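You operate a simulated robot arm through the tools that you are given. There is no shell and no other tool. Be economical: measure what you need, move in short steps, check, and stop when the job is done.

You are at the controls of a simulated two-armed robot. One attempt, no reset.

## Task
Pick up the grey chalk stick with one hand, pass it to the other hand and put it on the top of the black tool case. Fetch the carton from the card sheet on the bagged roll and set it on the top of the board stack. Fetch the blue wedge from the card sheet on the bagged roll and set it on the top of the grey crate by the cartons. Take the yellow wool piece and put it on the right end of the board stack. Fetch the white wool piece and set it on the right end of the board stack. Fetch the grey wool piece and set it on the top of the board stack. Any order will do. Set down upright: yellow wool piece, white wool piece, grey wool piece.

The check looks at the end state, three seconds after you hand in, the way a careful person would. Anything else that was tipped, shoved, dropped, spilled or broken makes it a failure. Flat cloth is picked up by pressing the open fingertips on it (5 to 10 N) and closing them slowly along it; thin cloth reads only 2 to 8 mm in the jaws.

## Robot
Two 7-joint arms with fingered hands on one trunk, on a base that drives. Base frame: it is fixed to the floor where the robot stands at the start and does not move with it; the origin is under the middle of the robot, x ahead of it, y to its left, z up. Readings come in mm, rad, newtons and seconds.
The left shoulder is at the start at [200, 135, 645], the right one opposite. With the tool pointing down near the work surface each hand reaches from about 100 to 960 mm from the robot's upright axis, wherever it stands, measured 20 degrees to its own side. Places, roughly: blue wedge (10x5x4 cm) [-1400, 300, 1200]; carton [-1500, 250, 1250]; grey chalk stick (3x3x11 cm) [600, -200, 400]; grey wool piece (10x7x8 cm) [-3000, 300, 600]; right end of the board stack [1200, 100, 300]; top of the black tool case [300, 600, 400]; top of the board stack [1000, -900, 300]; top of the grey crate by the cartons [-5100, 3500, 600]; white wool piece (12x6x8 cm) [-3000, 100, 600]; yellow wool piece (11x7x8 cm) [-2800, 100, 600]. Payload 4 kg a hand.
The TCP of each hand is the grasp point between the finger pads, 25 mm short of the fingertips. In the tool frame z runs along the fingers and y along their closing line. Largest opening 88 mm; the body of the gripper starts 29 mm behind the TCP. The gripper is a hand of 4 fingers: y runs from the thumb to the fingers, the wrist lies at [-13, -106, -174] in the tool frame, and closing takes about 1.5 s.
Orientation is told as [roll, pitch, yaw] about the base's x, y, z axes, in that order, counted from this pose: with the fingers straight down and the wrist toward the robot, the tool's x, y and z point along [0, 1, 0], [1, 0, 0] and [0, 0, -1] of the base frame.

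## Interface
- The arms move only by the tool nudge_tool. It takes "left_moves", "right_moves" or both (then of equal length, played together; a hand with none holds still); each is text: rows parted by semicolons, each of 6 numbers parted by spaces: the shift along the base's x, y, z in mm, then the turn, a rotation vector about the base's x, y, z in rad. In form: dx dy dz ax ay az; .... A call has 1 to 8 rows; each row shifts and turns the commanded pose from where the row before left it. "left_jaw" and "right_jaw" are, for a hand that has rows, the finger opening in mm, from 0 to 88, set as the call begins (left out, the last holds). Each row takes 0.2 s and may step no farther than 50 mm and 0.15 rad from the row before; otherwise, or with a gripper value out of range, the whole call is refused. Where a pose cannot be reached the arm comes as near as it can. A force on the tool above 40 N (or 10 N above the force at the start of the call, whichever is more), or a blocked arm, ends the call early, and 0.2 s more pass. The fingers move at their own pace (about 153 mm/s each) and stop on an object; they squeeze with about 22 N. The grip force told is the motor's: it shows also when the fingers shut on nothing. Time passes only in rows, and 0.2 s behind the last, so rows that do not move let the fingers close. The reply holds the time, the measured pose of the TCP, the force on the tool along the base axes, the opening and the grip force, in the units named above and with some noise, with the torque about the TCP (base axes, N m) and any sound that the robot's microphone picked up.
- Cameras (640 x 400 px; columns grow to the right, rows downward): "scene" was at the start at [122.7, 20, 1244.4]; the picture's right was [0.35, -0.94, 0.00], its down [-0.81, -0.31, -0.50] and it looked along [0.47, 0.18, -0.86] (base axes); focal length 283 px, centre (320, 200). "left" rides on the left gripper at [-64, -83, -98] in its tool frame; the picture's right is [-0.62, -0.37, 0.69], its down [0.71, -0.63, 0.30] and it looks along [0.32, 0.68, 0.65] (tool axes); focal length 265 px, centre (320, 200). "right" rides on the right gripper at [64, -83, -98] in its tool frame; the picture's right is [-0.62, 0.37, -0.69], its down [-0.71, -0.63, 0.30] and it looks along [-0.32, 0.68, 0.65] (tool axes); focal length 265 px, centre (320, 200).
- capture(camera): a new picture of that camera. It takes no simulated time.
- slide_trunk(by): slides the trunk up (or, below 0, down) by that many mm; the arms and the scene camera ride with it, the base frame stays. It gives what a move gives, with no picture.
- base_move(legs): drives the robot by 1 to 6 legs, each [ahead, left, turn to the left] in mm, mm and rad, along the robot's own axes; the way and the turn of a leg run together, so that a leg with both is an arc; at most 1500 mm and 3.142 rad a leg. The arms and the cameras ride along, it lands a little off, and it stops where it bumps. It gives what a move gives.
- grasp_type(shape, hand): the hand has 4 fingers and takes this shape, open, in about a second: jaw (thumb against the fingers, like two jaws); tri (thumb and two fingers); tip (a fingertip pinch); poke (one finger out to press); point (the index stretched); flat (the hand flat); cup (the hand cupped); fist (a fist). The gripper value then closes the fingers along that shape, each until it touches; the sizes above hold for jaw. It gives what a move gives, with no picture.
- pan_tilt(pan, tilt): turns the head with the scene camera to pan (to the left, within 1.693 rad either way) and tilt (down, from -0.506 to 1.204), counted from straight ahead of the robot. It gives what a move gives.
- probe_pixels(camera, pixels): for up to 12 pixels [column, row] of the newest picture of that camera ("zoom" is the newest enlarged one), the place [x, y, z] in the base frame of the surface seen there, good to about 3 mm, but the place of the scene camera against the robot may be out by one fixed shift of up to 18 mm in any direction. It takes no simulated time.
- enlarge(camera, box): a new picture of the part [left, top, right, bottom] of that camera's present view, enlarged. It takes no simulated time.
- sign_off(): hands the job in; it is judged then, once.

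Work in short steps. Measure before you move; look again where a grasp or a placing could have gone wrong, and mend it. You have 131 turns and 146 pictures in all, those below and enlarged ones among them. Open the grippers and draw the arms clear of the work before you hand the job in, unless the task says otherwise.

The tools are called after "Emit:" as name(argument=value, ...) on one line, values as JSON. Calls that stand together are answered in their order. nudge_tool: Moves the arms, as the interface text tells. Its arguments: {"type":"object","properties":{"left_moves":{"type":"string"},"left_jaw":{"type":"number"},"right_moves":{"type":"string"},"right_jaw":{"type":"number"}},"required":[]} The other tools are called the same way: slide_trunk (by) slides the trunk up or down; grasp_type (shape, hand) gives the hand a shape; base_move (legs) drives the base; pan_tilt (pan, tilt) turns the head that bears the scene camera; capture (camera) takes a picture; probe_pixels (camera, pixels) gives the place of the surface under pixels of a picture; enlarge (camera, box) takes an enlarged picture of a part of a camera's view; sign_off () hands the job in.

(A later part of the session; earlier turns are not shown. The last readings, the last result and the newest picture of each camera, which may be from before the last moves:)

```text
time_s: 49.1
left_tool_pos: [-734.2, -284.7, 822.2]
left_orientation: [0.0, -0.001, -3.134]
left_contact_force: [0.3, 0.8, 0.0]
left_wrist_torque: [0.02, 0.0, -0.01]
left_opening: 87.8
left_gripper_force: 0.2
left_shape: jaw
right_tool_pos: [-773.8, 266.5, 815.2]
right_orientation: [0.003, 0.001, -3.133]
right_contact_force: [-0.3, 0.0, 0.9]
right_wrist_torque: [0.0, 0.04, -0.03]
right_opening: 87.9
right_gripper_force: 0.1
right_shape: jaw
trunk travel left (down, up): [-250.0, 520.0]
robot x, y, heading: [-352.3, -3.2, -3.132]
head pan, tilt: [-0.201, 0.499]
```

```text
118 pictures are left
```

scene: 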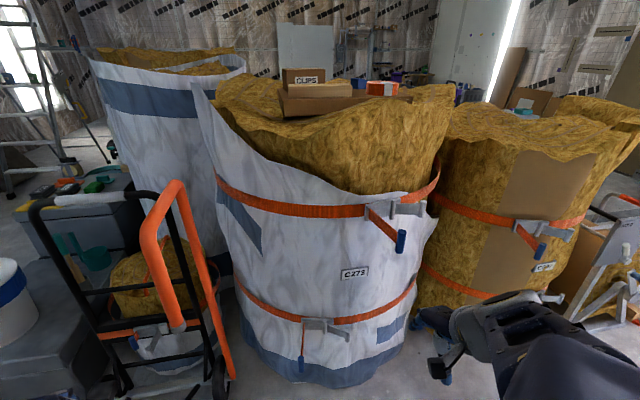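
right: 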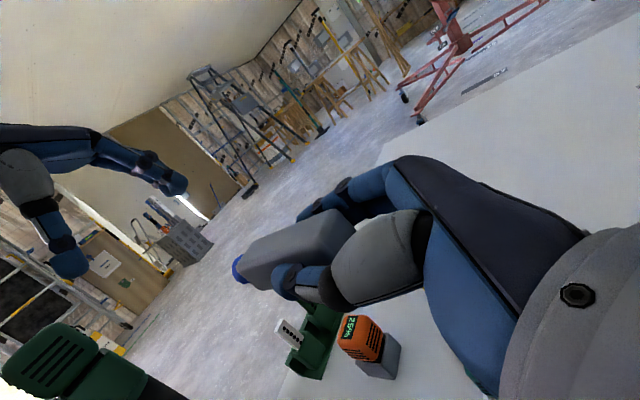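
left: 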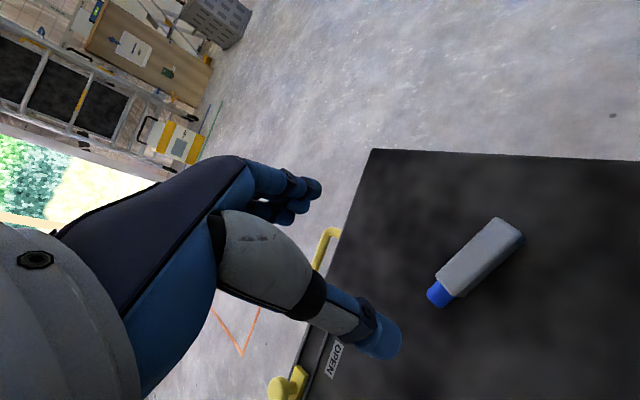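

I raise the trunk 400 mm and look down at the card sheet.

Emit:
slide_trunk(by=400)

Emit:
pan_tilt(pan=-0.2, tilt=0.55)

Emit:
capture(camera="scene")

Emit:
enlarge(camera="scene", box=[220, 80, 460, 230])

```text
time_s: 53.0
left_tool_pos: [-733.0, -285.7, 1223.0]
left_orientation: [0.0, -0.001, -3.134]
left_contact_force: [-0.8, 0.5, 0.2]
left_wrist_torque: [0.0, -0.01, 0.03]
left_opening: 87.5
left_gripper_force: 0.0
left_shape: jaw
right_tool_pos: [-774.7, 266.5, 1214.3]
right_orientation: [0.0, 0.002, -3.133]
right_contact_force: [0.3, -0.1, 0.3]
right_wrist_torque: [-0.03, 0.03, -0.02]
right_opening: 87.6
right_gripper_force: 0.0
right_shape: jaw
trunk travel left (down, up): [-650.0, 120.0]
robot x, y, heading: [-353.2, 1.1, -3.134]
head pan, tilt: [-0.201, 0.499]
```

```text
time_s: 53.6
left_tool_pos: [-735.3, -285.0, 1223.7]
left_orientation: [0.002, 0.0, -3.132]
left_contact_force: [0.3, 0.7, -0.6]
left_wrist_torque: [0.0, -0.01, 0.01]
left_opening: 87.7
left_gripper_force: 0.0
left_shape: jaw
right_tool_pos: [-774.0, 266.0, 1214.7]
right_orientation: [0.002, 0.002, -3.133]
right_contact_force: [-0.4, 0.3, 0.4]
right_wrist_torque: [-0.01, -0.04, 0.0]
right_opening: 87.6
right_gripper_force: 0.0
right_shape: jaw
trunk travel left (down, up): [-650.0, 120.0]
robot x, y, heading: [-352.6, -3.2, -3.132]
head pan, tilt: [-0.201, 0.55]
```

```text
117 pictures are left
```

scene: 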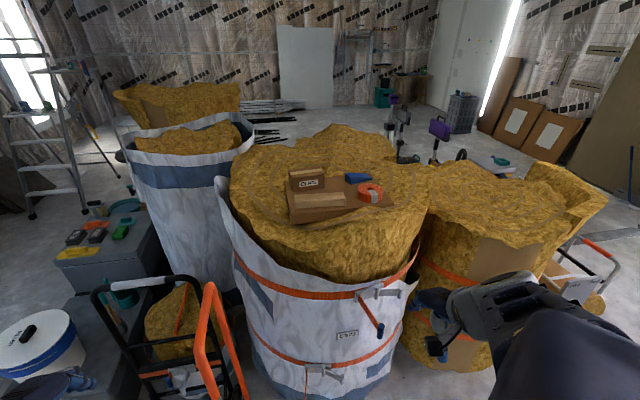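

```text
2.67 times, centred on (340, 155) of scene
```

zoom: 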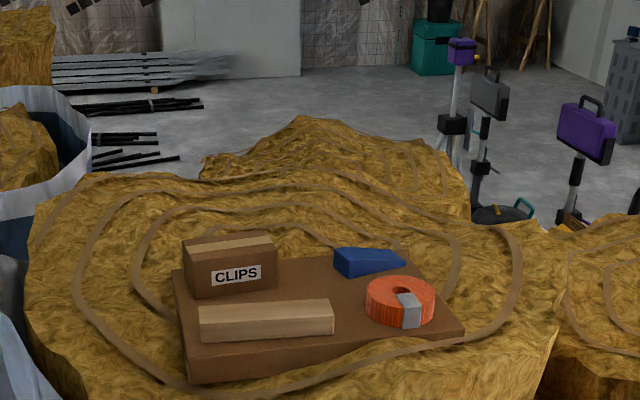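

I probe the carton, wedge, card sheet and roll surroundings in the zoom.

Emit:
probe_pixels(camera="zoom", pixels=[[230, 245], [190, 260], [275, 260], [272, 240], [188, 243], [355, 255], [395, 260], [340, 250], [372, 270], [300, 285], [440, 330], [190, 370]])

Emit:
probe_pixels(camera="scene", pixels=[[310, 265], [235, 180], [425, 190], [340, 130], [300, 245], [420, 320], [210, 350], [250, 290], [440, 130], [100, 290]])

```text
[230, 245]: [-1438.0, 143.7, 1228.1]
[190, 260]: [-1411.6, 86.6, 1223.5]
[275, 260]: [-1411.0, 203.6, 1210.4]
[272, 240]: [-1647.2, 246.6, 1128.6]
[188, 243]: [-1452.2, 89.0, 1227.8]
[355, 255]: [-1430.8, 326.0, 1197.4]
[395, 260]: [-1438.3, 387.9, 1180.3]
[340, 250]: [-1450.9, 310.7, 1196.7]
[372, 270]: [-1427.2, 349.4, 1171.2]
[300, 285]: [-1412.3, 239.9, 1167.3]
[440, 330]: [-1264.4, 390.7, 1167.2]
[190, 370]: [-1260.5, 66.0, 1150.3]
```

```text
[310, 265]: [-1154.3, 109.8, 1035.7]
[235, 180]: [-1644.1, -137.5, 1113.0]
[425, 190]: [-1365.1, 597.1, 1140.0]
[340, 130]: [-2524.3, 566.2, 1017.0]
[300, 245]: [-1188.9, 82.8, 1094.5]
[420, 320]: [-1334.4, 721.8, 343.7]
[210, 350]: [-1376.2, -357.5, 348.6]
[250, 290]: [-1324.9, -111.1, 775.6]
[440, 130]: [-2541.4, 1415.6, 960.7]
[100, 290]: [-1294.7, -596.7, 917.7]
```

Carton: y 87–204, x≈-1430, top 1228; wedge: y 305–390, x≈-1440, top ~1197; sheet ~1167. I drive 280 mm closer and aim the head at the sheet.

Emit:
base_move(legs=[[280, 0, 0]])

Emit:
pan_tilt(pan=-0.3, tilt=0.7)

Emit:
capture(camera="scene")

Emit:
capture(camera="right")

```text
time_s: 55.6
left_tool_pos: [-1015.3, -286.6, 1223.4]
left_orientation: [0.001, 0.0, -3.132]
left_contact_force: [-0.1, 0.0, -0.6]
left_wrist_torque: [0.0, 0.02, -0.04]
left_opening: 87.7
left_gripper_force: 0.0
left_shape: jaw
right_tool_pos: [-1054.6, 263.6, 1214.5]
right_orientation: [0.003, 0.003, -3.133]
right_contact_force: [-0.2, -0.2, 0.1]
right_wrist_torque: [0.01, 0.0, 0.0]
right_opening: 87.6
right_gripper_force: 0.0
right_shape: jaw
trunk travel left (down, up): [-650.0, 120.0]
robot x, y, heading: [-638.0, 0.5, -3.132]
head pan, tilt: [-0.201, 0.55]
```

```text
time_s: 56.3
left_tool_pos: [-1015.0, -289.2, 1221.0]
left_orientation: [0.0, 0.0, -3.134]
left_contact_force: [-0.5, -1.0, 0.1]
left_wrist_torque: [0.01, 0.02, 0.03]
left_opening: 87.8
left_gripper_force: 0.1
left_shape: jaw
right_tool_pos: [-1054.8, 264.1, 1213.3]
right_orientation: [0.0, 0.002, -3.133]
right_contact_force: [0.2, -0.3, 0.9]
right_wrist_torque: [-0.01, 0.01, 0.01]
right_opening: 87.3
right_gripper_force: 0.0
right_shape: jaw
trunk travel left (down, up): [-650.0, 120.0]
robot x, y, heading: [-636.1, -2.3, -3.136]
head pan, tilt: [-0.3, 0.7]
```

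```text
115 pictures are left
```

scene: 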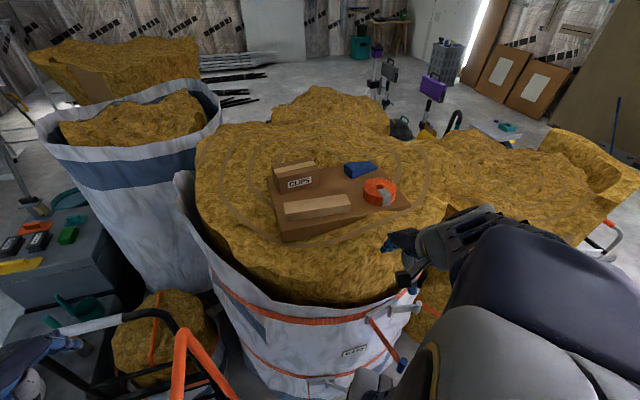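

```text
114 pictures are left
```

right: 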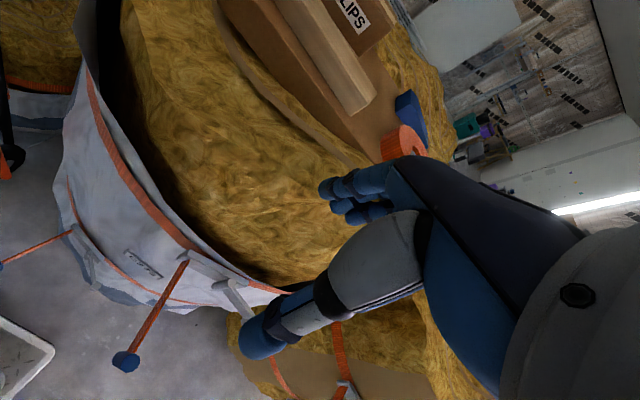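

I raise the right hand and move over the wedge at about (-1430, 330).

Emit:
nudge_tool(right_moves="-15 3 40 0 0 0;-25 5 40 0 0 0;-40 8 20 0 0 0;-45 8 0 0 0 0;-45 8 0 0 0 0;-45 8 0 0 0 0;-45 8 0 0 0 0;-45 8 0 0 0 0", right_jaw=88)

Emit:
nudge_tool(right_moves="-40 6 0 0 0 0;-25 4 0 0 0 0;0 0 0 0 0 0")

Emit:
capture(camera="right")

Emit:
enlarge(camera="scene", box=[250, 120, 450, 245])

```text
time_s: 58.1
left_tool_pos: [-1014.8, -287.8, 1222.7]
left_orientation: [0.0, 0.0, -3.134]
left_contact_force: [0.0, -0.4, -0.3]
left_wrist_torque: [0.02, 0.01, -0.01]
left_opening: 87.8
left_gripper_force: 0.0
left_shape: jaw
right_tool_pos: [-1357.8, 322.4, 1315.1]
right_orientation: [0.002, 0.001, -3.134]
right_contact_force: [0.4, 0.5, 0.6]
right_wrist_torque: [0.0, 0.03, 0.01]
right_opening: 87.9
right_gripper_force: 0.0
right_shape: jaw
trunk travel left (down, up): [-650.0, 120.0]
robot x, y, heading: [-637.1, -0.1, -3.133]
head pan, tilt: [-0.3, 0.7]
```

```text
time_s: 58.9
left_tool_pos: [-1014.4, -288.1, 1222.5]
left_orientation: [-0.001, 0.002, -3.131]
left_contact_force: [-0.4, 0.8, 0.6]
left_wrist_torque: [-0.02, -0.01, -0.02]
left_opening: 87.5
left_gripper_force: 0.1
left_shape: jaw
right_tool_pos: [-1422.7, 330.4, 1313.6]
right_orientation: [0.001, 0.002, -3.133]
right_contact_force: [-0.2, 0.4, 0.0]
right_wrist_torque: [0.03, 0.0, 0.02]
right_opening: 87.8
right_gripper_force: 0.0
right_shape: jaw
trunk travel left (down, up): [-650.0, 120.0]
robot x, y, heading: [-631.1, -3.7, -3.135]
head pan, tilt: [-0.3, 0.7]
```

```text
113 pictures are left
```

right: 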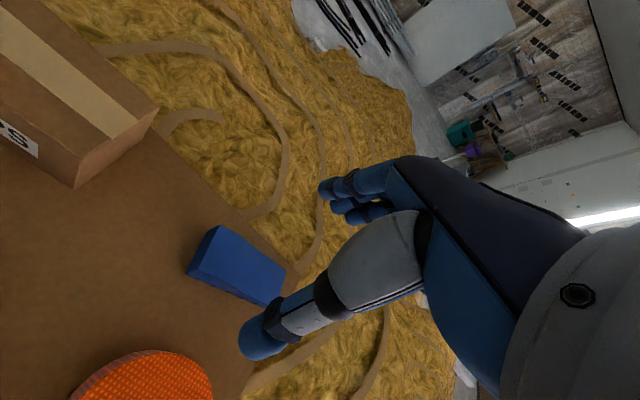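

```text
3.20 times, centred on (350, 182) of scene
```

zoom: 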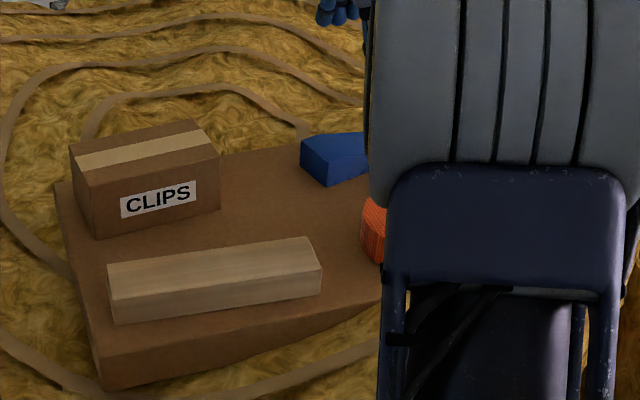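

I measure the wedge outline, tape and sheet in the right view.

Emit:
probe_pixels(camera="right", pixels=[[215, 230], [190, 268], [225, 245], [205, 265], [280, 275], [262, 303], [245, 265], [200, 275], [170, 280], [160, 360], [240, 350], [110, 180]])

```text
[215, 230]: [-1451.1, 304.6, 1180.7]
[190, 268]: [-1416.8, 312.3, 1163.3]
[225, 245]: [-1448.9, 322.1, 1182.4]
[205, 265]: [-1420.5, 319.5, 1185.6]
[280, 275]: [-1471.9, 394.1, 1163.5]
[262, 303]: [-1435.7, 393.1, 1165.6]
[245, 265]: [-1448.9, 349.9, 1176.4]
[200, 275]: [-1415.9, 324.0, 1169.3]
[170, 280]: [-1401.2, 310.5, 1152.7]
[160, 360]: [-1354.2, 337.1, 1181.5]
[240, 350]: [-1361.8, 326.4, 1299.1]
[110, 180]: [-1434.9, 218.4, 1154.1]
```

The wedge is about 0.2 rad yawed, centre (-1443,340), sheet at z≈1153. I align, narrow the jaw to 74, and descend to just above.

Emit:
nudge_tool(right_moves="-10 5 0 0 0 0.105;-10 5 0 0 0 0.105;0 0 -45 0 0 0;0 0 -30 0 0 0;0 0 0 0 0 0", right_jaw=74)

Emit:
capture(camera="right")

```text
time_s: 60.1
left_tool_pos: [-1015.1, -288.6, 1221.7]
left_orientation: [0.0, 0.001, -3.133]
left_contact_force: [0.5, 0.5, -0.2]
left_wrist_torque: [0.01, 0.0, -0.01]
left_opening: 87.7
left_gripper_force: 0.0
left_shape: jaw
right_tool_pos: [-1444.4, 340.5, 1239.5]
right_orientation: [0.001, 0.001, -2.922]
right_contact_force: [-0.5, 0.0, -0.2]
right_wrist_torque: [0.0, 0.01, 0.0]
right_opening: 74.3
right_gripper_force: 0.1
right_shape: jaw
trunk travel left (down, up): [-650.0, 120.0]
robot x, y, heading: [-635.4, -3.7, -3.132]
head pan, tilt: [-0.3, 0.7]
```

```text
111 pictures are left
```

right: 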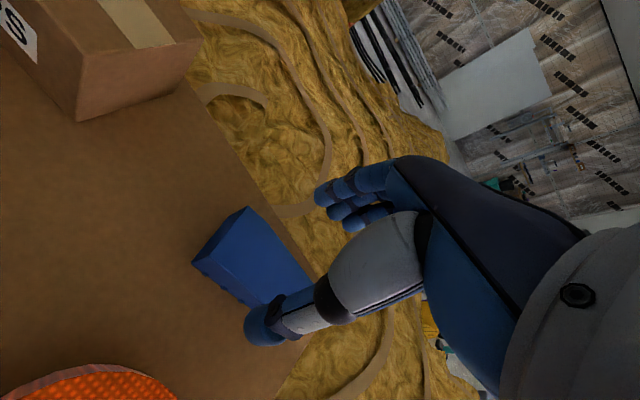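

The tool axis projects at (265,259), inside the wedge. I lower 56 mm and close.

Emit:
nudge_tool(right_moves="0 0 -30 0 0 0;0 0 -16 0 0 0;0 0 -9 0 0 0;0 0 0 0 0 0")

Emit:
nudge_tool(right_moves="0 0 0 0 0 0;0 0 0 0 0 0;0 0 0 0 0 0;0 0 0 0 0 0;0 0 0 0 0 0;0 0 0 0 0 0;0 0 0 0 0 0", right_jaw=20)

Emit:
capture(camera="right")

```text
time_s: 61.1
left_tool_pos: [-1016.5, -287.8, 1222.1]
left_orientation: [0.0, 0.0, -3.133]
left_contact_force: [-0.1, 0.4, 0.4]
left_wrist_torque: [-0.02, -0.01, -0.03]
left_opening: 87.8
left_gripper_force: 0.0
left_shape: jaw
right_tool_pos: [-1444.4, 340.4, 1183.9]
right_orientation: [-0.001, 0.002, -2.923]
right_contact_force: [-0.1, 0.2, 0.0]
right_wrist_torque: [-0.02, 0.02, 0.01]
right_opening: 74.2
right_gripper_force: 0.1
right_shape: jaw
trunk travel left (down, up): [-650.0, 120.0]
robot x, y, heading: [-632.2, -1.3, -3.135]
head pan, tilt: [-0.3, 0.7]
```

```text
time_s: 62.7
left_tool_pos: [-1015.7, -288.1, 1222.5]
left_orientation: [0.0, -0.001, -3.136]
left_contact_force: [0.0, 0.3, -0.2]
left_wrist_torque: [-0.02, -0.01, -0.02]
left_opening: 87.6
left_gripper_force: 0.0
left_shape: jaw
right_tool_pos: [-1444.3, 340.7, 1184.8]
right_orientation: [0.002, 0.002, -2.924]
right_contact_force: [0.0, 0.2, 0.3]
right_wrist_torque: [0.0, 0.02, 0.01]
right_opening: 39.2
right_gripper_force: 22.0
right_shape: jaw
trunk travel left (down, up): [-650.0, 120.0]
robot x, y, heading: [-632.0, -2.9, -3.134]
head pan, tilt: [-0.3, 0.7]
```

```text
110 pictures are left
```

right: 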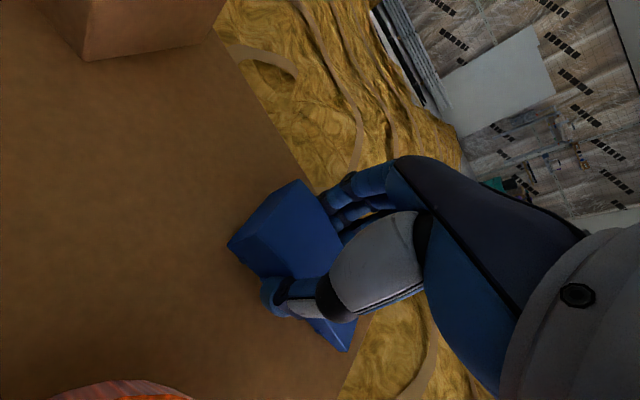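

The wedge is gripped at 39 mm. I lift and check.

Emit:
nudge_tool(right_moves="0 0 15 0 0 0;0 0 30 0 0 0;0 0 45 0 0 0;0 0 45 0 0 0;15 0 0 0 0 0;30 0 0 0 0 0;40 0 0 0 0 0;40 0 0 0 0 0")

Emit:
capture(camera="right")

Emit:
capture(camera="scene")

```text
time_s: 64.5
left_tool_pos: [-1014.9, -288.9, 1223.0]
left_orientation: [0.0, 0.002, -3.132]
left_contact_force: [0.2, 0.1, 0.3]
left_wrist_torque: [0.01, -0.01, 0.01]
left_opening: 88.0
left_gripper_force: 0.0
left_shape: jaw
right_tool_pos: [-1320.2, 340.9, 1318.6]
right_orientation: [0.002, 0.002, -2.922]
right_contact_force: [-0.7, 0.6, 0.2]
right_wrist_torque: [-0.01, -0.04, 0.01]
right_opening: 38.9
right_gripper_force: 21.9
right_shape: jaw
trunk travel left (down, up): [-650.0, 120.0]
robot x, y, heading: [-633.8, -2.2, -3.132]
head pan, tilt: [-0.3, 0.7]
```

```text
109 pictures are left
```

right: 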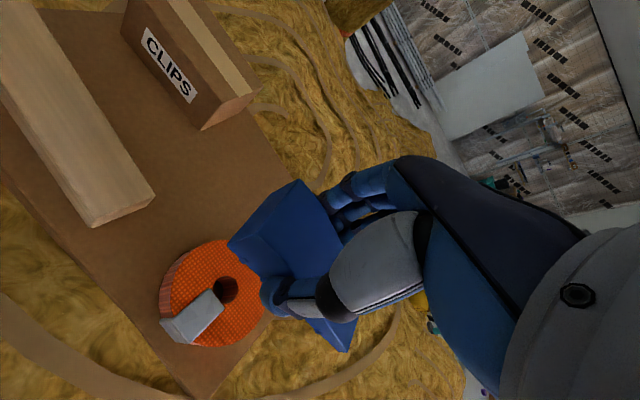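

```text
108 pictures are left
```

scene: 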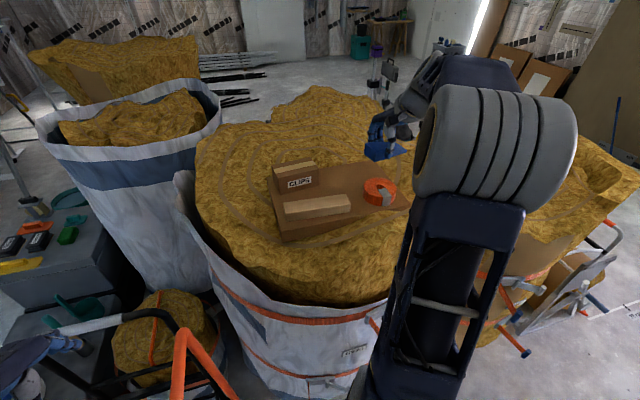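

The wedge is safe in the hand. I retract the arm, back off, turn right to face +y, and look along the way.

Emit:
nudge_tool(right_moves="45 -12 0 0 0 -0.05;45 -12 0 0 0 -0.05;45 -12 0 0 0 -0.05;45 -12 -20 0 0 -0.05;45 -12 -30 0 0 0;30 -10 -35 0 0 0;0 0 -20 0 0 0")

Emit:
base_move(legs=[[-300, 0, 0], [0, 0, -1.57]])

Emit:
pan_tilt(pan=0.6, tilt=0.35)

Emit:
capture(camera="scene")

Emit:
probe_pixels(camera="scene", pixels=[[100, 300], [250, 300], [300, 250], [330, 220], [200, 150], [100, 100], [60, 60], [400, 300]])

```text
refused: row 4 steps farther than a row can; nothing moved
```

```text
time_s: 70.3
left_tool_pos: [-619.3, 379.5, 1220.6]
left_orientation: [-0.001, 0.001, 1.585]
left_contact_force: [0.3, 0.1, 0.3]
left_wrist_torque: [0.03, 0.01, 0.0]
left_opening: 87.8
left_gripper_force: 0.0
left_shape: jaw
right_tool_pos: [7.6, 688.9, 1319.6]
right_orientation: [0.002, 0.001, 1.795]
right_contact_force: [-0.2, -0.2, -0.3]
right_wrist_torque: [0.05, -0.01, -0.01]
right_opening: 38.5
right_gripper_force: 22.2
right_shape: jaw
trunk travel left (down, up): [-650.0, 120.0]
robot x, y, heading: [-328.7, 0.3, 1.587]
head pan, tilt: [-0.3, 0.7]
```

```text
time_s: 71.5
left_tool_pos: [-620.3, 378.4, 1221.7]
left_orientation: [0.001, -0.002, 1.585]
left_contact_force: [0.9, -0.2, 0.4]
left_wrist_torque: [0.0, -0.04, 0.05]
left_opening: 87.7
left_gripper_force: 0.1
left_shape: jaw
right_tool_pos: [6.5, 686.8, 1321.2]
right_orientation: [0.001, 0.002, 1.795]
right_contact_force: [0.0, 0.1, -0.6]
right_wrist_torque: [0.0, -0.01, 0.0]
right_opening: 38.4
right_gripper_force: 22.1
right_shape: jaw
trunk travel left (down, up): [-650.0, 120.0]
robot x, y, heading: [-333.5, -1.4, 1.588]
head pan, tilt: [0.6, 0.351]
```

```text
107 pictures are left
```

scene: 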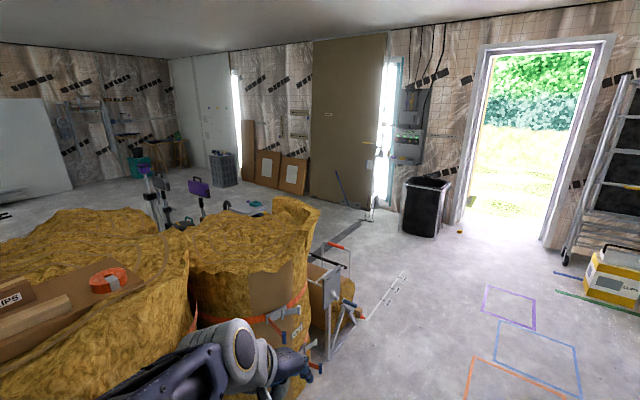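

```text
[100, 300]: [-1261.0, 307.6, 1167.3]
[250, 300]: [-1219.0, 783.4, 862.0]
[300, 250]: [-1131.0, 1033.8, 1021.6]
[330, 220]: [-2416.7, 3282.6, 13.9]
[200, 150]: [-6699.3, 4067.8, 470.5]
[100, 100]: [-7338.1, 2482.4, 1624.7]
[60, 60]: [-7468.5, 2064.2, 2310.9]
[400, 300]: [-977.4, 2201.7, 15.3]
```

Before driving I retract the right arm properly, and probe the cart by the second roll.

Emit:
nudge_tool(right_moves="-12 -45 0 0 0 -0.05;-12 -45 0 0 0 -0.05;-12 -45 0 0 0 -0.05;-12 -40 -20 0 0 -0.05;-12 -35 -30 0 0 0;-5 -30 -30 0 0 0;0 -20 -30 0 0 0")

Emit:
probe_pixels(camera="scene", pixels=[[345, 325], [328, 355], [348, 250], [340, 245], [320, 290], [430, 235], [350, 215], [372, 195], [330, 265]])

```text
time_s: 73.1
left_tool_pos: [-619.0, 380.1, 1222.7]
left_orientation: [0.0, -0.001, 1.585]
left_contact_force: [-0.1, -0.7, -0.2]
left_wrist_torque: [-0.01, -0.01, 0.01]
left_opening: 87.7
left_gripper_force: 0.1
left_shape: jaw
right_tool_pos: [-58.9, 427.1, 1211.8]
right_orientation: [-0.001, 0.002, 1.594]
right_contact_force: [-1.2, 0.0, -0.9]
right_wrist_torque: [0.01, 0.0, 0.0]
right_opening: 38.7
right_gripper_force: 21.5
right_shape: jaw
trunk travel left (down, up): [-650.0, 120.0]
robot x, y, heading: [-334.8, 4.0, 1.584]
head pan, tilt: [0.6, 0.351]
```

```text
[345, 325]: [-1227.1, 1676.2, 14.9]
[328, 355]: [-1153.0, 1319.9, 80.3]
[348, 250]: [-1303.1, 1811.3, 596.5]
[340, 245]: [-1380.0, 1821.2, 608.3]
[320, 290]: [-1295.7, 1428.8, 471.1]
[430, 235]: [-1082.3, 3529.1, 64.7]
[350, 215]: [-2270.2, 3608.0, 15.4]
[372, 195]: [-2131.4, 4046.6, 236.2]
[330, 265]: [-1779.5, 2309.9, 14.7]
```

I shift left to mid-gap (x≈-580), drive 2700 mm ahead in two legs, turn left, and look.

Emit:
base_move(legs=[[0, 250, 0], [1350, 0, 0], [1250, 0, 0], [0, 0, 1.55]])

Emit:
pan_tilt(pan=0.3, tilt=0.35)

Emit:
capture(camera="scene")

Emit:
probe_pixels(camera="scene", pixels=[[100, 300], [200, 200], [250, 200], [320, 200], [400, 200], [450, 150], [300, 130], [380, 150]])

```text
time_s: 91.0
left_tool_pos: [-1009.7, 2307.1, 1222.6]
left_orientation: [0.001, 0.0, -3.135]
left_contact_force: [0.2, 0.2, 0.4]
left_wrist_torque: [-0.01, 0.04, -0.01]
left_opening: 87.7
left_gripper_force: 0.0
left_shape: jaw
right_tool_pos: [-1053.6, 2868.2, 1209.8]
right_orientation: [0.0, 0.0, -3.126]
right_contact_force: [0.2, 0.9, 0.3]
right_wrist_torque: [-0.04, 0.03, 0.01]
right_opening: 38.4
right_gripper_force: 21.8
right_shape: jaw
trunk travel left (down, up): [-650.0, 120.0]
robot x, y, heading: [-626.7, 2591.5, -3.141]
head pan, tilt: [0.6, 0.351]
```

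```text
time_s: 91.8
left_tool_pos: [-1010.5, 2306.7, 1222.9]
left_orientation: [-0.003, 0.0, -3.134]
left_contact_force: [-0.7, 0.1, 0.5]
left_wrist_torque: [0.02, 0.0, 0.0]
left_opening: 87.8
left_gripper_force: 0.1
left_shape: jaw
right_tool_pos: [-1054.3, 2867.8, 1212.2]
right_orientation: [0.0, 0.002, -3.124]
right_contact_force: [0.8, -0.6, -0.4]
right_wrist_torque: [0.03, -0.02, -0.04]
right_opening: 38.4
right_gripper_force: 22.2
right_shape: jaw
trunk travel left (down, up): [-650.0, 120.0]
robot x, y, heading: [-629.2, 2591.8, -3.141]
head pan, tilt: [0.3, 0.351]
```

```text
106 pictures are left
```

scene: 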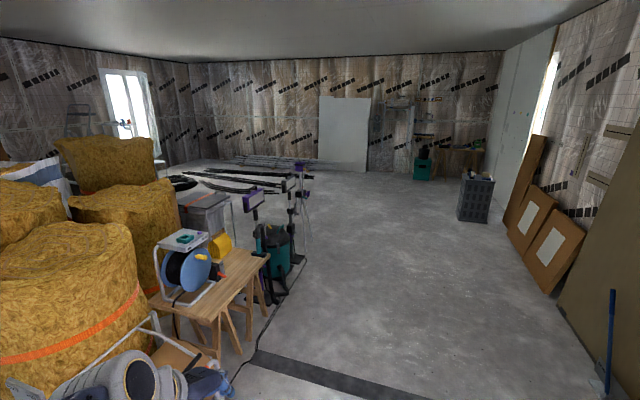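

```text
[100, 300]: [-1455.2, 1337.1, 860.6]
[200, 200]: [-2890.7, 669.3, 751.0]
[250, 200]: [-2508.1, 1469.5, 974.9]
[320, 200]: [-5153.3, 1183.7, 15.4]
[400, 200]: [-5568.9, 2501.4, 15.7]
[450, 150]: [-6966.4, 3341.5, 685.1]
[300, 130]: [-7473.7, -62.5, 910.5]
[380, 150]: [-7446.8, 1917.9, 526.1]
```

The grey crate stands at (475,195) near the leaning cartons. I zoom and probe it and the floor path.

Emit:
enlarge(camera="scene", box=[410, 140, 590, 300])

Emit:
probe_pixels(camera="scene", pixels=[[475, 180], [465, 190], [490, 190], [460, 218], [487, 222], [510, 225], [545, 290], [255, 352], [230, 345], [265, 250], [195, 215], [330, 240]])

```text
2.50 times, centred on (500, 220) of scene
```

zoom: 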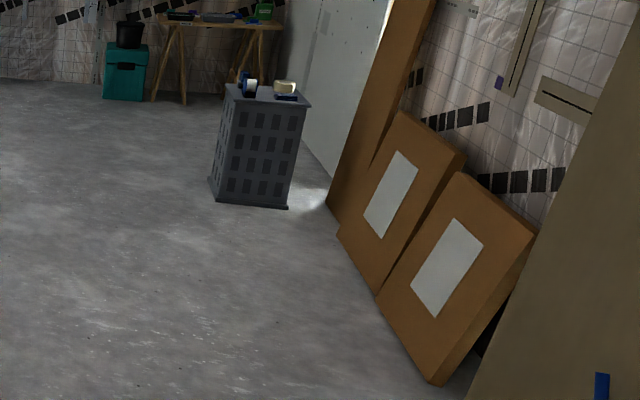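

```text
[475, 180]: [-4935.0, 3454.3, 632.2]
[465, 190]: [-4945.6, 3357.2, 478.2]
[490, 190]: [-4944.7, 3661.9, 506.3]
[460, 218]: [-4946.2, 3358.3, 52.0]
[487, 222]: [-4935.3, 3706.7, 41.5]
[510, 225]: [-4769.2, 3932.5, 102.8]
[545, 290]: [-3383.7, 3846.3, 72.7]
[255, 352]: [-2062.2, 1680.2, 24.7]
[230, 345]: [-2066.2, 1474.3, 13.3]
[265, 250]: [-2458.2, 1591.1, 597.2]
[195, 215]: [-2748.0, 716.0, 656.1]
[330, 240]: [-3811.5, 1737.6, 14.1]
```

The crate front is at x≈-4940, y 3350–3710, top ≈625, with items on it. I drive toward it in legs ending near (-4330, 3300).

Emit:
base_move(legs=[[1400, 0, 0], [1200, -350, 0], [1050, -350, 0]])

Emit:
slide_trunk(by=-280)

Emit:
pan_tilt(pan=-0.2, tilt=0.7)

Emit:
capture(camera="scene")

```text
time_s: 110.0
left_tool_pos: [-4670.6, 2962.1, 1221.8]
left_orientation: [0.001, 0.0, -3.125]
left_contact_force: [0.8, -0.1, -0.3]
left_wrist_torque: [0.01, -0.01, -0.02]
left_opening: 87.5
left_gripper_force: 0.1
left_shape: jaw
right_tool_pos: [-4722.1, 3525.0, 1210.4]
right_orientation: [0.002, 0.001, -3.113]
right_contact_force: [0.0, -0.6, -0.5]
right_wrist_torque: [-0.03, -0.04, 0.0]
right_opening: 38.5
right_gripper_force: 21.8
right_shape: jaw
trunk travel left (down, up): [-650.0, 120.0]
robot x, y, heading: [-4294.0, 3250.6, -3.128]
head pan, tilt: [0.3, 0.351]
```

```text
time_s: 112.8
left_tool_pos: [-4672.4, 2963.0, 941.4]
left_orientation: [0.0, -0.001, -3.124]
left_contact_force: [0.1, 0.9, 0.1]
left_wrist_torque: [-0.02, -0.01, -0.04]
left_opening: 88.0
left_gripper_force: 0.0
left_shape: jaw
right_tool_pos: [-4722.5, 3524.8, 931.5]
right_orientation: [0.0, 0.002, -3.113]
right_contact_force: [-0.5, -0.9, -1.0]
right_wrist_torque: [0.0, 0.02, -0.02]
right_opening: 38.4
right_gripper_force: 22.0
right_shape: jaw
trunk travel left (down, up): [-370.0, 400.0]
robot x, y, heading: [-4293.2, 3251.4, -3.126]
head pan, tilt: [0.3, 0.351]
```

```text
time_s: 113.7
left_tool_pos: [-4671.8, 2962.6, 942.6]
left_orientation: [-0.001, 0.001, -3.125]
left_contact_force: [0.6, 0.5, 0.0]
left_wrist_torque: [0.03, -0.02, 0.0]
left_opening: 87.5
left_gripper_force: 0.1
left_shape: jaw
right_tool_pos: [-4721.8, 3523.8, 930.7]
right_orientation: [-0.001, 0.001, -3.111]
right_contact_force: [0.3, -0.5, -0.5]
right_wrist_torque: [-0.05, 0.02, 0.01]
right_opening: 38.4
right_gripper_force: 21.7
right_shape: jaw
trunk travel left (down, up): [-370.0, 400.0]
robot x, y, heading: [-4292.9, 3252.5, -3.124]
head pan, tilt: [-0.201, 0.7]
```

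```text
104 pictures are left
```

scene: 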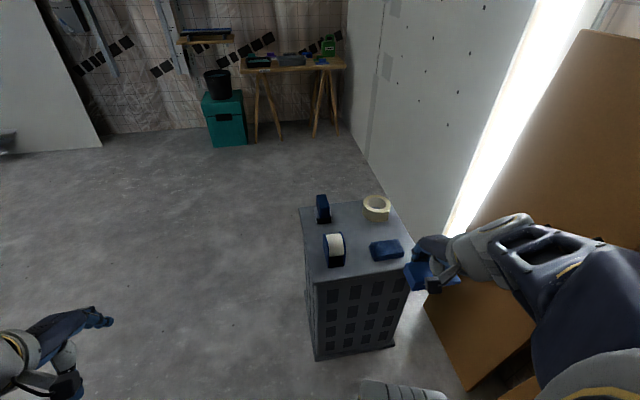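

I zoom on the crate top to find a free spot and probe it.

Emit:
enlarge(camera="scene", box=[290, 185, 420, 290])

Emit:
probe_pixels(camera="scene", pixels=[[302, 210], [385, 202], [312, 282], [408, 270], [355, 240], [350, 222], [385, 250], [385, 262], [335, 262], [360, 265], [320, 240], [376, 218]])

Emit:
capture(camera="right")

```text
3.81 times, centred on (355, 238) of scene
```

zoom: 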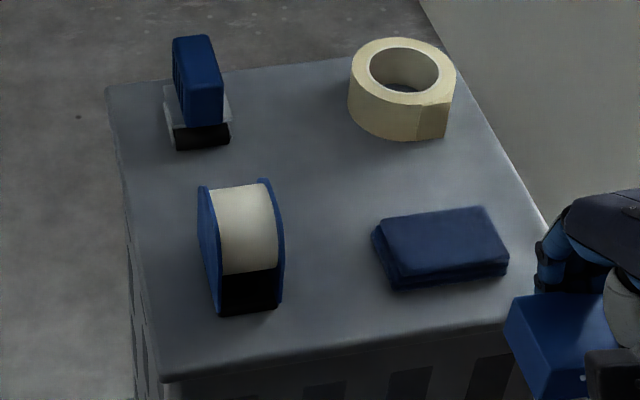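

```text
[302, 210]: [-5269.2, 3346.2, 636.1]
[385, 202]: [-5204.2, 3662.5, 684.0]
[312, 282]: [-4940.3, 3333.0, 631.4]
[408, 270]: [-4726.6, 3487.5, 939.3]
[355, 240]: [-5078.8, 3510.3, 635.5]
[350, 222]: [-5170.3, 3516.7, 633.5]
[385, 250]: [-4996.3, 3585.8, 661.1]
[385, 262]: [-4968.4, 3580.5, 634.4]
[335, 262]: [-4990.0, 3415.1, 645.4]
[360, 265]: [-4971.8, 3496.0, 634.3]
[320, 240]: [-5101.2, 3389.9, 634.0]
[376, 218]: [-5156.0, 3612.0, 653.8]
```

```text
102 pictures are left
```

right: 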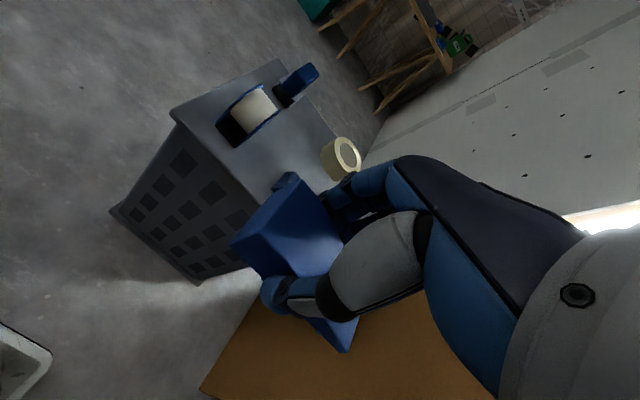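

Free zone is the middle band around x≈-5112, y 3400–3550. I move the right hand above (-5112, 3480) at a safe height and look.

Emit:
nudge_tool(right_moves="-48 -5 -5 0 0 0;-48 -5 -5 0 0 0;-48 -5 -5 0 0 0;-48 -5 -5 0 0 0;-48 -5 -5 0 0 0;-48 -5 -5 0 0 0;-48 -5 -5 0 0 0;-48 -5 -5 0 0 0")

Emit:
nudge_tool(right_moves="-6 -4 -40 0 0 0;0 0 -40 0 0 0;0 0 0 0 0 0")

Emit:
capture(camera="right")

Emit:
enlarge(camera="scene", box=[290, 175, 420, 290])

```text
time_s: 115.5
left_tool_pos: [-4672.0, 2963.5, 942.1]
left_orientation: [-0.001, 0.0, -3.125]
left_contact_force: [-0.4, 0.6, 0.0]
left_wrist_torque: [0.03, 0.04, -0.03]
left_opening: 87.9
left_gripper_force: 0.1
left_shape: jaw
right_tool_pos: [-5106.8, 3484.7, 892.1]
right_orientation: [-0.001, 0.002, -3.116]
right_contact_force: [0.3, 0.5, -0.3]
right_wrist_torque: [-0.04, 0.02, -0.03]
right_opening: 38.3
right_gripper_force: 22.1
right_shape: jaw
trunk travel left (down, up): [-370.0, 400.0]
robot x, y, heading: [-4292.1, 3250.7, -3.124]
head pan, tilt: [-0.201, 0.7]
```

```text
time_s: 116.3
left_tool_pos: [-4671.2, 2963.5, 942.2]
left_orientation: [0.0, 0.0, -3.124]
left_contact_force: [0.2, -0.1, -0.5]
left_wrist_torque: [0.0, 0.02, 0.01]
left_opening: 87.5
left_gripper_force: 0.0
left_shape: jaw
right_tool_pos: [-5111.4, 3480.8, 810.2]
right_orientation: [0.002, 0.002, -3.117]
right_contact_force: [-0.2, 1.2, -0.3]
right_wrist_torque: [0.01, 0.0, -0.02]
right_opening: 38.5
right_gripper_force: 21.4
right_shape: jaw
trunk travel left (down, up): [-370.0, 400.0]
robot x, y, heading: [-4298.7, 3252.9, -3.134]
head pan, tilt: [-0.201, 0.7]
```

```text
101 pictures are left
```

right: 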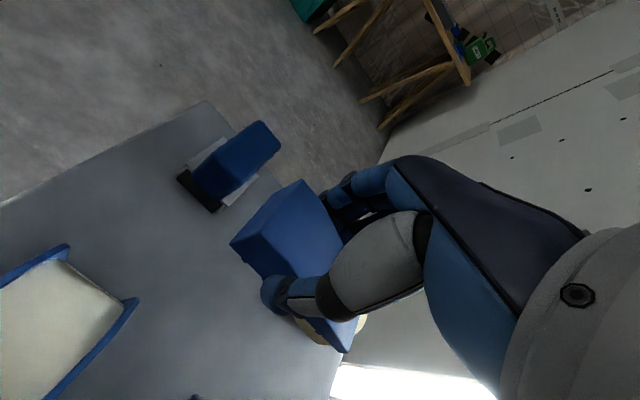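

```text
3.48 times, centred on (355, 232) of scene
```

zoom: 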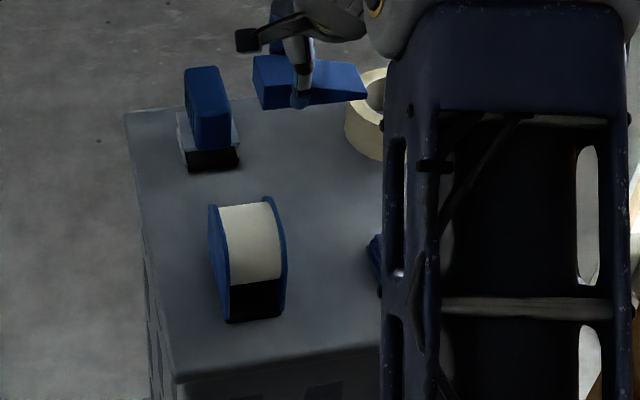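

I probe the surface and neighbours in the right view.

Emit:
probe_pixels(camera="right", pixels=[[220, 260], [215, 205], [188, 185], [225, 205], [135, 302], [68, 250], [200, 320], [240, 330], [300, 325], [265, 190], [195, 395], [250, 300]])

```text
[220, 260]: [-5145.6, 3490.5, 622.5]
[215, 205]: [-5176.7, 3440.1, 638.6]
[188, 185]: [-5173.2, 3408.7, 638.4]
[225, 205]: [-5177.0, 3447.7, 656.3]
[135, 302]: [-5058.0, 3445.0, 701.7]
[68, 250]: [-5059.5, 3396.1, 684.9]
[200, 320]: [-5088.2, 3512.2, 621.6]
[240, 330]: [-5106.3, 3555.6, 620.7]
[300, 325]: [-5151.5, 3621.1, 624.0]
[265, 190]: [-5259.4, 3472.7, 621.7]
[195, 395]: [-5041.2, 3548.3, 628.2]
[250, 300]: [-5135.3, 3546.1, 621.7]
```

The surface is z 621.5 and the spot is clear; TCP at contact ≈653. I shift +9 mm in y and descend to 658, then gently touch.

Emit:
nudge_tool(right_moves="0 9 -40 0 0 0;0 0 -45 0 0 0;0 0 -40 0 0 0;0 0 -20 0 0 0;0 0 -7 0 0 0;0 0 0 0 0 0")

Emit:
nudge_tool(right_moves="0 0 -3 0 0 0;0 0 -2 0 0 0;0 0 0 0 0 0")

Emit:
capture(camera="right")

```text
time_s: 117.7
left_tool_pos: [-4671.3, 2962.3, 942.6]
left_orientation: [0.001, 0.0, -3.124]
left_contact_force: [-0.2, 0.4, -0.2]
left_wrist_torque: [0.01, 0.0, 0.01]
left_opening: 87.7
left_gripper_force: 0.1
left_shape: jaw
right_tool_pos: [-5111.5, 3489.6, 657.3]
right_orientation: [0.002, 0.002, -3.114]
right_contact_force: [0.5, -1.1, -0.1]
right_wrist_torque: [0.01, 0.0, -0.02]
right_opening: 38.2
right_gripper_force: 22.1
right_shape: jaw
trunk travel left (down, up): [-370.0, 400.0]
robot x, y, heading: [-4294.8, 3249.8, -3.121]
head pan, tilt: [-0.201, 0.7]
```

```text
time_s: 118.5
left_tool_pos: [-4671.5, 2961.6, 943.4]
left_orientation: [0.0, -0.001, -3.125]
left_contact_force: [-0.2, -0.6, -0.1]
left_wrist_torque: [0.0, 0.0, -0.02]
left_opening: 87.8
left_gripper_force: 0.0
left_shape: jaw
right_tool_pos: [-5110.8, 3489.5, 653.0]
right_orientation: [0.001, 0.002, -3.114]
right_contact_force: [0.4, 1.0, -0.3]
right_wrist_torque: [0.0, 0.01, 0.02]
right_opening: 38.2
right_gripper_force: 22.2
right_shape: jaw
trunk travel left (down, up): [-370.0, 400.0]
robot x, y, heading: [-4297.1, 3249.0, -3.126]
head pan, tilt: [-0.201, 0.7]
```

```text
99 pictures are left
```

right: 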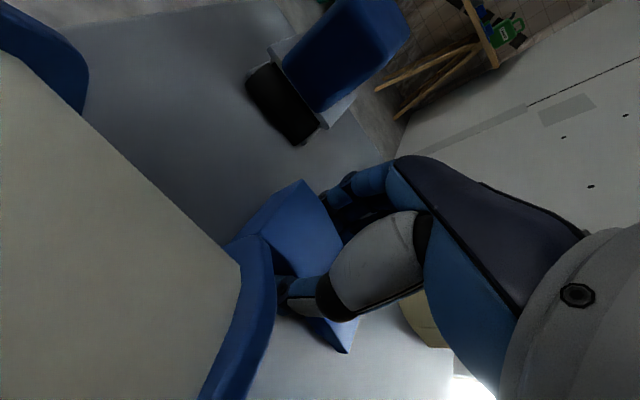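

No contact yet; I continue in 1–2 mm steps.

Emit:
nudge_tool(right_moves="0 0 -2 0 0 0;0 0 -1 0 0 0;0 0 -1 0 0 0;0 0 0 0 0 0")

```text
time_s: 119.5
left_tool_pos: [-4670.9, 2962.5, 943.1]
left_orientation: [-0.001, 0.0, -3.126]
left_contact_force: [0.5, 0.2, 0.0]
left_wrist_torque: [-0.03, 0.03, -0.01]
left_opening: 87.7
left_gripper_force: 0.0
left_shape: jaw
right_tool_pos: [-5112.8, 3489.4, 651.5]
right_orientation: [0.001, -0.003, -3.112]
right_contact_force: [2.3, -1.3, 10.9]
right_wrist_torque: [-0.02, -0.06, 0.06]
right_opening: 38.8
right_gripper_force: 22.3
right_shape: jaw
trunk travel left (down, up): [-370.0, 400.0]
robot x, y, heading: [-4294.0, 3251.2, -3.125]
head pan, tilt: [-0.201, 0.7]
```

Contact at 11 N. I open to 66 and rise straight up.

Emit:
nudge_tool(right_moves="0 0 0 0 0 0;0 0 0 0 0 0;0 0 0 0 0 0;0 0 20 0 0 0;0 0 40 0 0 0;0 0 45 0 0 0;0 0 45 0 0 0;0 0 45 0 0 0", right_jaw=64)

Emit:
capture(camera="right")

Emit:
nudge_tool(right_moves="45 5 15 0 0 0;45 5 15 0 0 0;45 5 15 0 0 0;45 5 15 0 0 0;45 5 0 0 0 0;45 5 0 0 0 0;45 5 0 0 0 0;45 5 0 0 0 0")

Emit:
enlarge(camera="scene", box=[290, 175, 420, 290])

```text
time_s: 121.3
left_tool_pos: [-4672.0, 2961.5, 940.7]
left_orientation: [0.002, 0.0, -3.124]
left_contact_force: [-0.7, -0.5, 0.3]
left_wrist_torque: [-0.03, 0.01, 0.01]
left_opening: 87.6
left_gripper_force: 0.1
left_shape: jaw
right_tool_pos: [-5111.1, 3490.5, 844.6]
right_orientation: [0.002, 0.003, -3.114]
right_contact_force: [-0.4, 0.4, 0.2]
right_wrist_torque: [0.01, 0.0, 0.0]
right_opening: 63.7
right_gripper_force: 0.0
right_shape: jaw
trunk travel left (down, up): [-370.0, 400.0]
robot x, y, heading: [-4297.9, 3252.0, -3.126]
head pan, tilt: [-0.201, 0.7]
```

```text
98 pictures are left
```

right: 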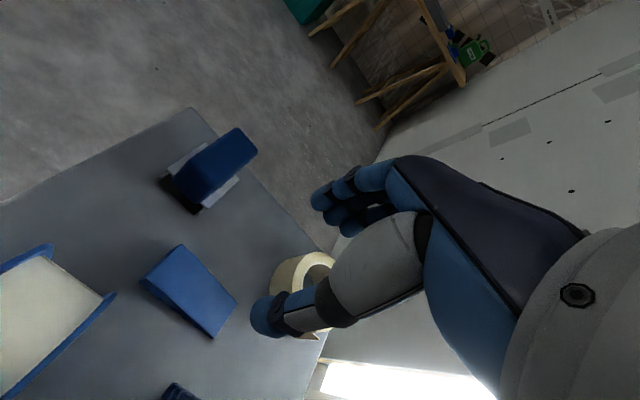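

```text
time_s: 123.1
left_tool_pos: [-4672.2, 2962.3, 942.7]
left_orientation: [0.001, 0.0, -3.124]
left_contact_force: [-0.7, -0.5, 0.1]
left_wrist_torque: [0.0, -0.01, 0.0]
left_opening: 87.7
left_gripper_force: 0.0
left_shape: jaw
right_tool_pos: [-4752.0, 3529.5, 906.6]
right_orientation: [0.003, 0.0, -3.113]
right_contact_force: [0.4, 0.0, 0.8]
right_wrist_torque: [0.0, 0.01, -0.01]
right_opening: 63.7
right_gripper_force: 0.0
right_shape: jaw
trunk travel left (down, up): [-370.0, 400.0]
robot x, y, heading: [-4294.6, 3251.5, -3.127]
head pan, tilt: [-0.201, 0.7]
```

```text
3.48 times, centred on (355, 232) of scene
```

zoom: 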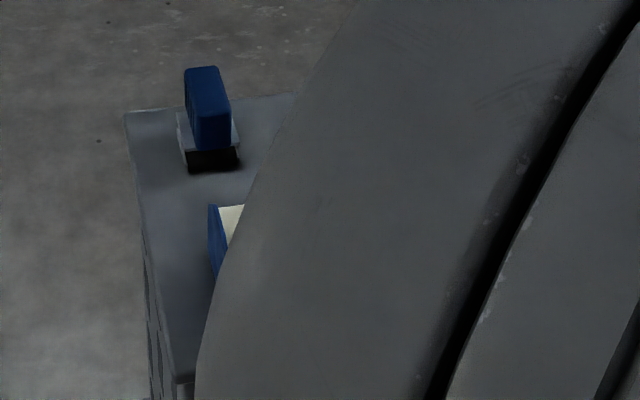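

The wedge rests on the crate undisturbed. I back off 400 mm, turn left to face the wool area, and look.

Emit:
base_move(legs=[[-400, 300, 0], [0, 0, 1.98]])

Emit:
pan_tilt(pan=0.0, tilt=0.3)

Emit:
capture(camera="scene")

Emit:
enlarge(camera="scene", box=[220, 80, 460, 230])

```text
time_s: 130.8
left_tool_pos: [-3471.0, 2723.4, 942.9]
left_orientation: [0.0, 0.0, -1.152]
left_contact_force: [1.0, -0.1, -0.9]
left_wrist_torque: [0.0, -0.03, 0.01]
left_opening: 87.7
left_gripper_force: 0.1
left_shape: jaw
right_tool_pos: [-3961.9, 2428.5, 906.5]
right_orientation: [0.001, 0.001, -1.141]
right_contact_force: [-0.2, 0.2, 0.4]
right_wrist_torque: [0.01, -0.02, 0.02]
right_opening: 63.6
right_gripper_force: 0.1
right_shape: jaw
trunk travel left (down, up): [-370.0, 400.0]
robot x, y, heading: [-3884.9, 2958.7, -1.157]
head pan, tilt: [-0.201, 0.7]
```

```text
time_s: 131.7
left_tool_pos: [-3470.9, 2723.3, 942.9]
left_orientation: [0.001, -0.001, -1.151]
left_contact_force: [-0.2, 0.3, 0.5]
left_wrist_torque: [0.02, 0.01, -0.02]
left_opening: 87.8
left_gripper_force: 0.1
left_shape: jaw
right_tool_pos: [-3962.3, 2427.7, 906.3]
right_orientation: [0.003, 0.003, -1.142]
right_contact_force: [-0.2, -0.1, -0.2]
right_wrist_torque: [-0.04, -0.03, 0.01]
right_opening: 63.6
right_gripper_force: 0.0
right_shape: jaw
trunk travel left (down, up): [-370.0, 400.0]
robot x, y, heading: [-3886.5, 2961.5, -1.151]
head pan, tilt: [0.0, 0.3]
```

```text
96 pictures are left
```

scene: 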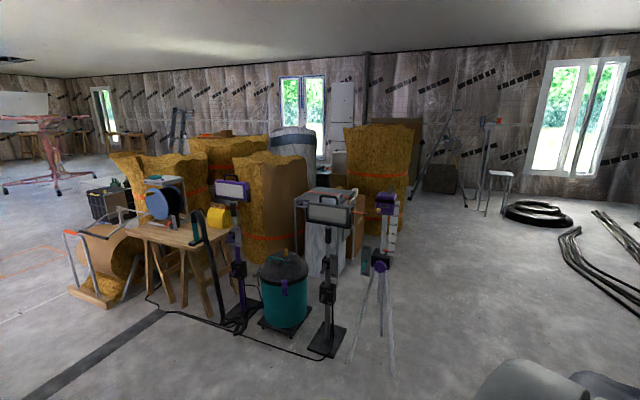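

```text
2.67 times, centred on (340, 155) of scene
```

zoom: 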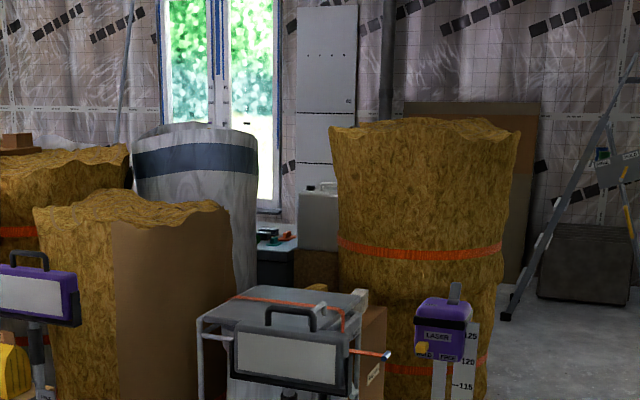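

The wools must be behind the lamps and rolls. I raise the trunk for a better view and probe landmarks.

Emit:
slide_trunk(by=400)

Emit:
capture(camera="scene")

Emit:
probe_pixels(camera="scene", pixels=[[325, 215], [375, 160], [285, 300], [325, 340], [380, 270], [300, 160], [265, 170], [430, 190], [345, 195], [540, 215], [430, 260], [360, 210]])

Emit:
enlarge(camera="scene", box=[220, 80, 460, 260])

```text
time_s: 135.5
left_tool_pos: [-3471.3, 2722.9, 1342.4]
left_orientation: [0.0, 0.0, -1.153]
left_contact_force: [-0.4, 0.2, 0.1]
left_wrist_torque: [-0.02, 0.02, 0.0]
left_opening: 88.0
left_gripper_force: 0.0
left_shape: jaw
right_tool_pos: [-3961.8, 2428.2, 1306.0]
right_orientation: [0.003, 0.002, -1.143]
right_contact_force: [1.2, -0.3, 0.4]
right_wrist_torque: [-0.02, -0.02, 0.0]
right_opening: 63.8
right_gripper_force: 0.0
right_shape: jaw
trunk travel left (down, up): [-770.0, 0.0]
robot x, y, heading: [-3884.0, 2958.6, -1.155]
head pan, tilt: [0.0, 0.3]
```

```text
94 pictures are left
```

scene: 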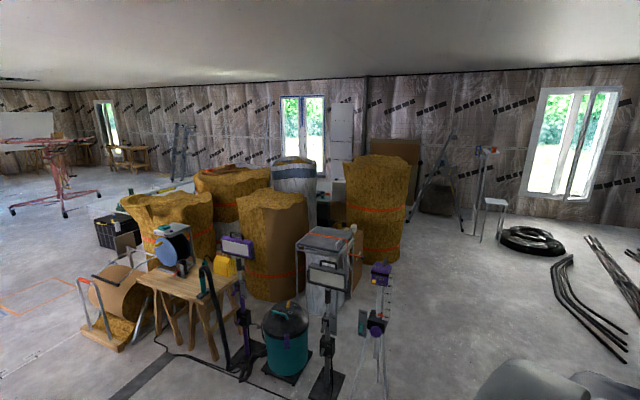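

```text
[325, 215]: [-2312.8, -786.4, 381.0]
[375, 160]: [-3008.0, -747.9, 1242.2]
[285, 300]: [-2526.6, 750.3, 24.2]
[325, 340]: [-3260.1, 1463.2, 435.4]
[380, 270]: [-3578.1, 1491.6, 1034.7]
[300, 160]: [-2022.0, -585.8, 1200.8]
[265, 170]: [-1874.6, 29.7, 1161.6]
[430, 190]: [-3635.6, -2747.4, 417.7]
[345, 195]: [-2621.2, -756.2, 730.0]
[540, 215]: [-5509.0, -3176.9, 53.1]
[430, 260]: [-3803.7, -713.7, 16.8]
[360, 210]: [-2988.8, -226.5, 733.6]
```

```text
2.22 times, centred on (340, 170) of scene
```

zoom: 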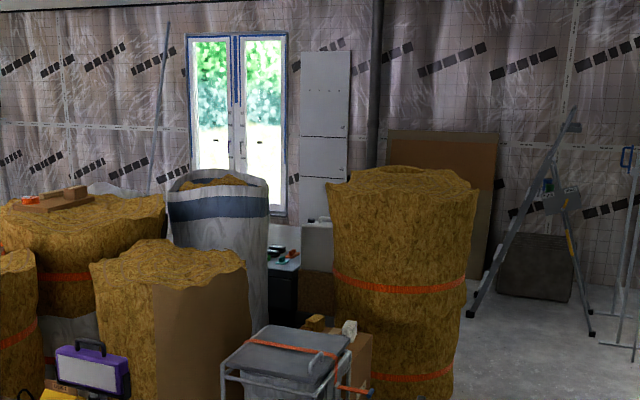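

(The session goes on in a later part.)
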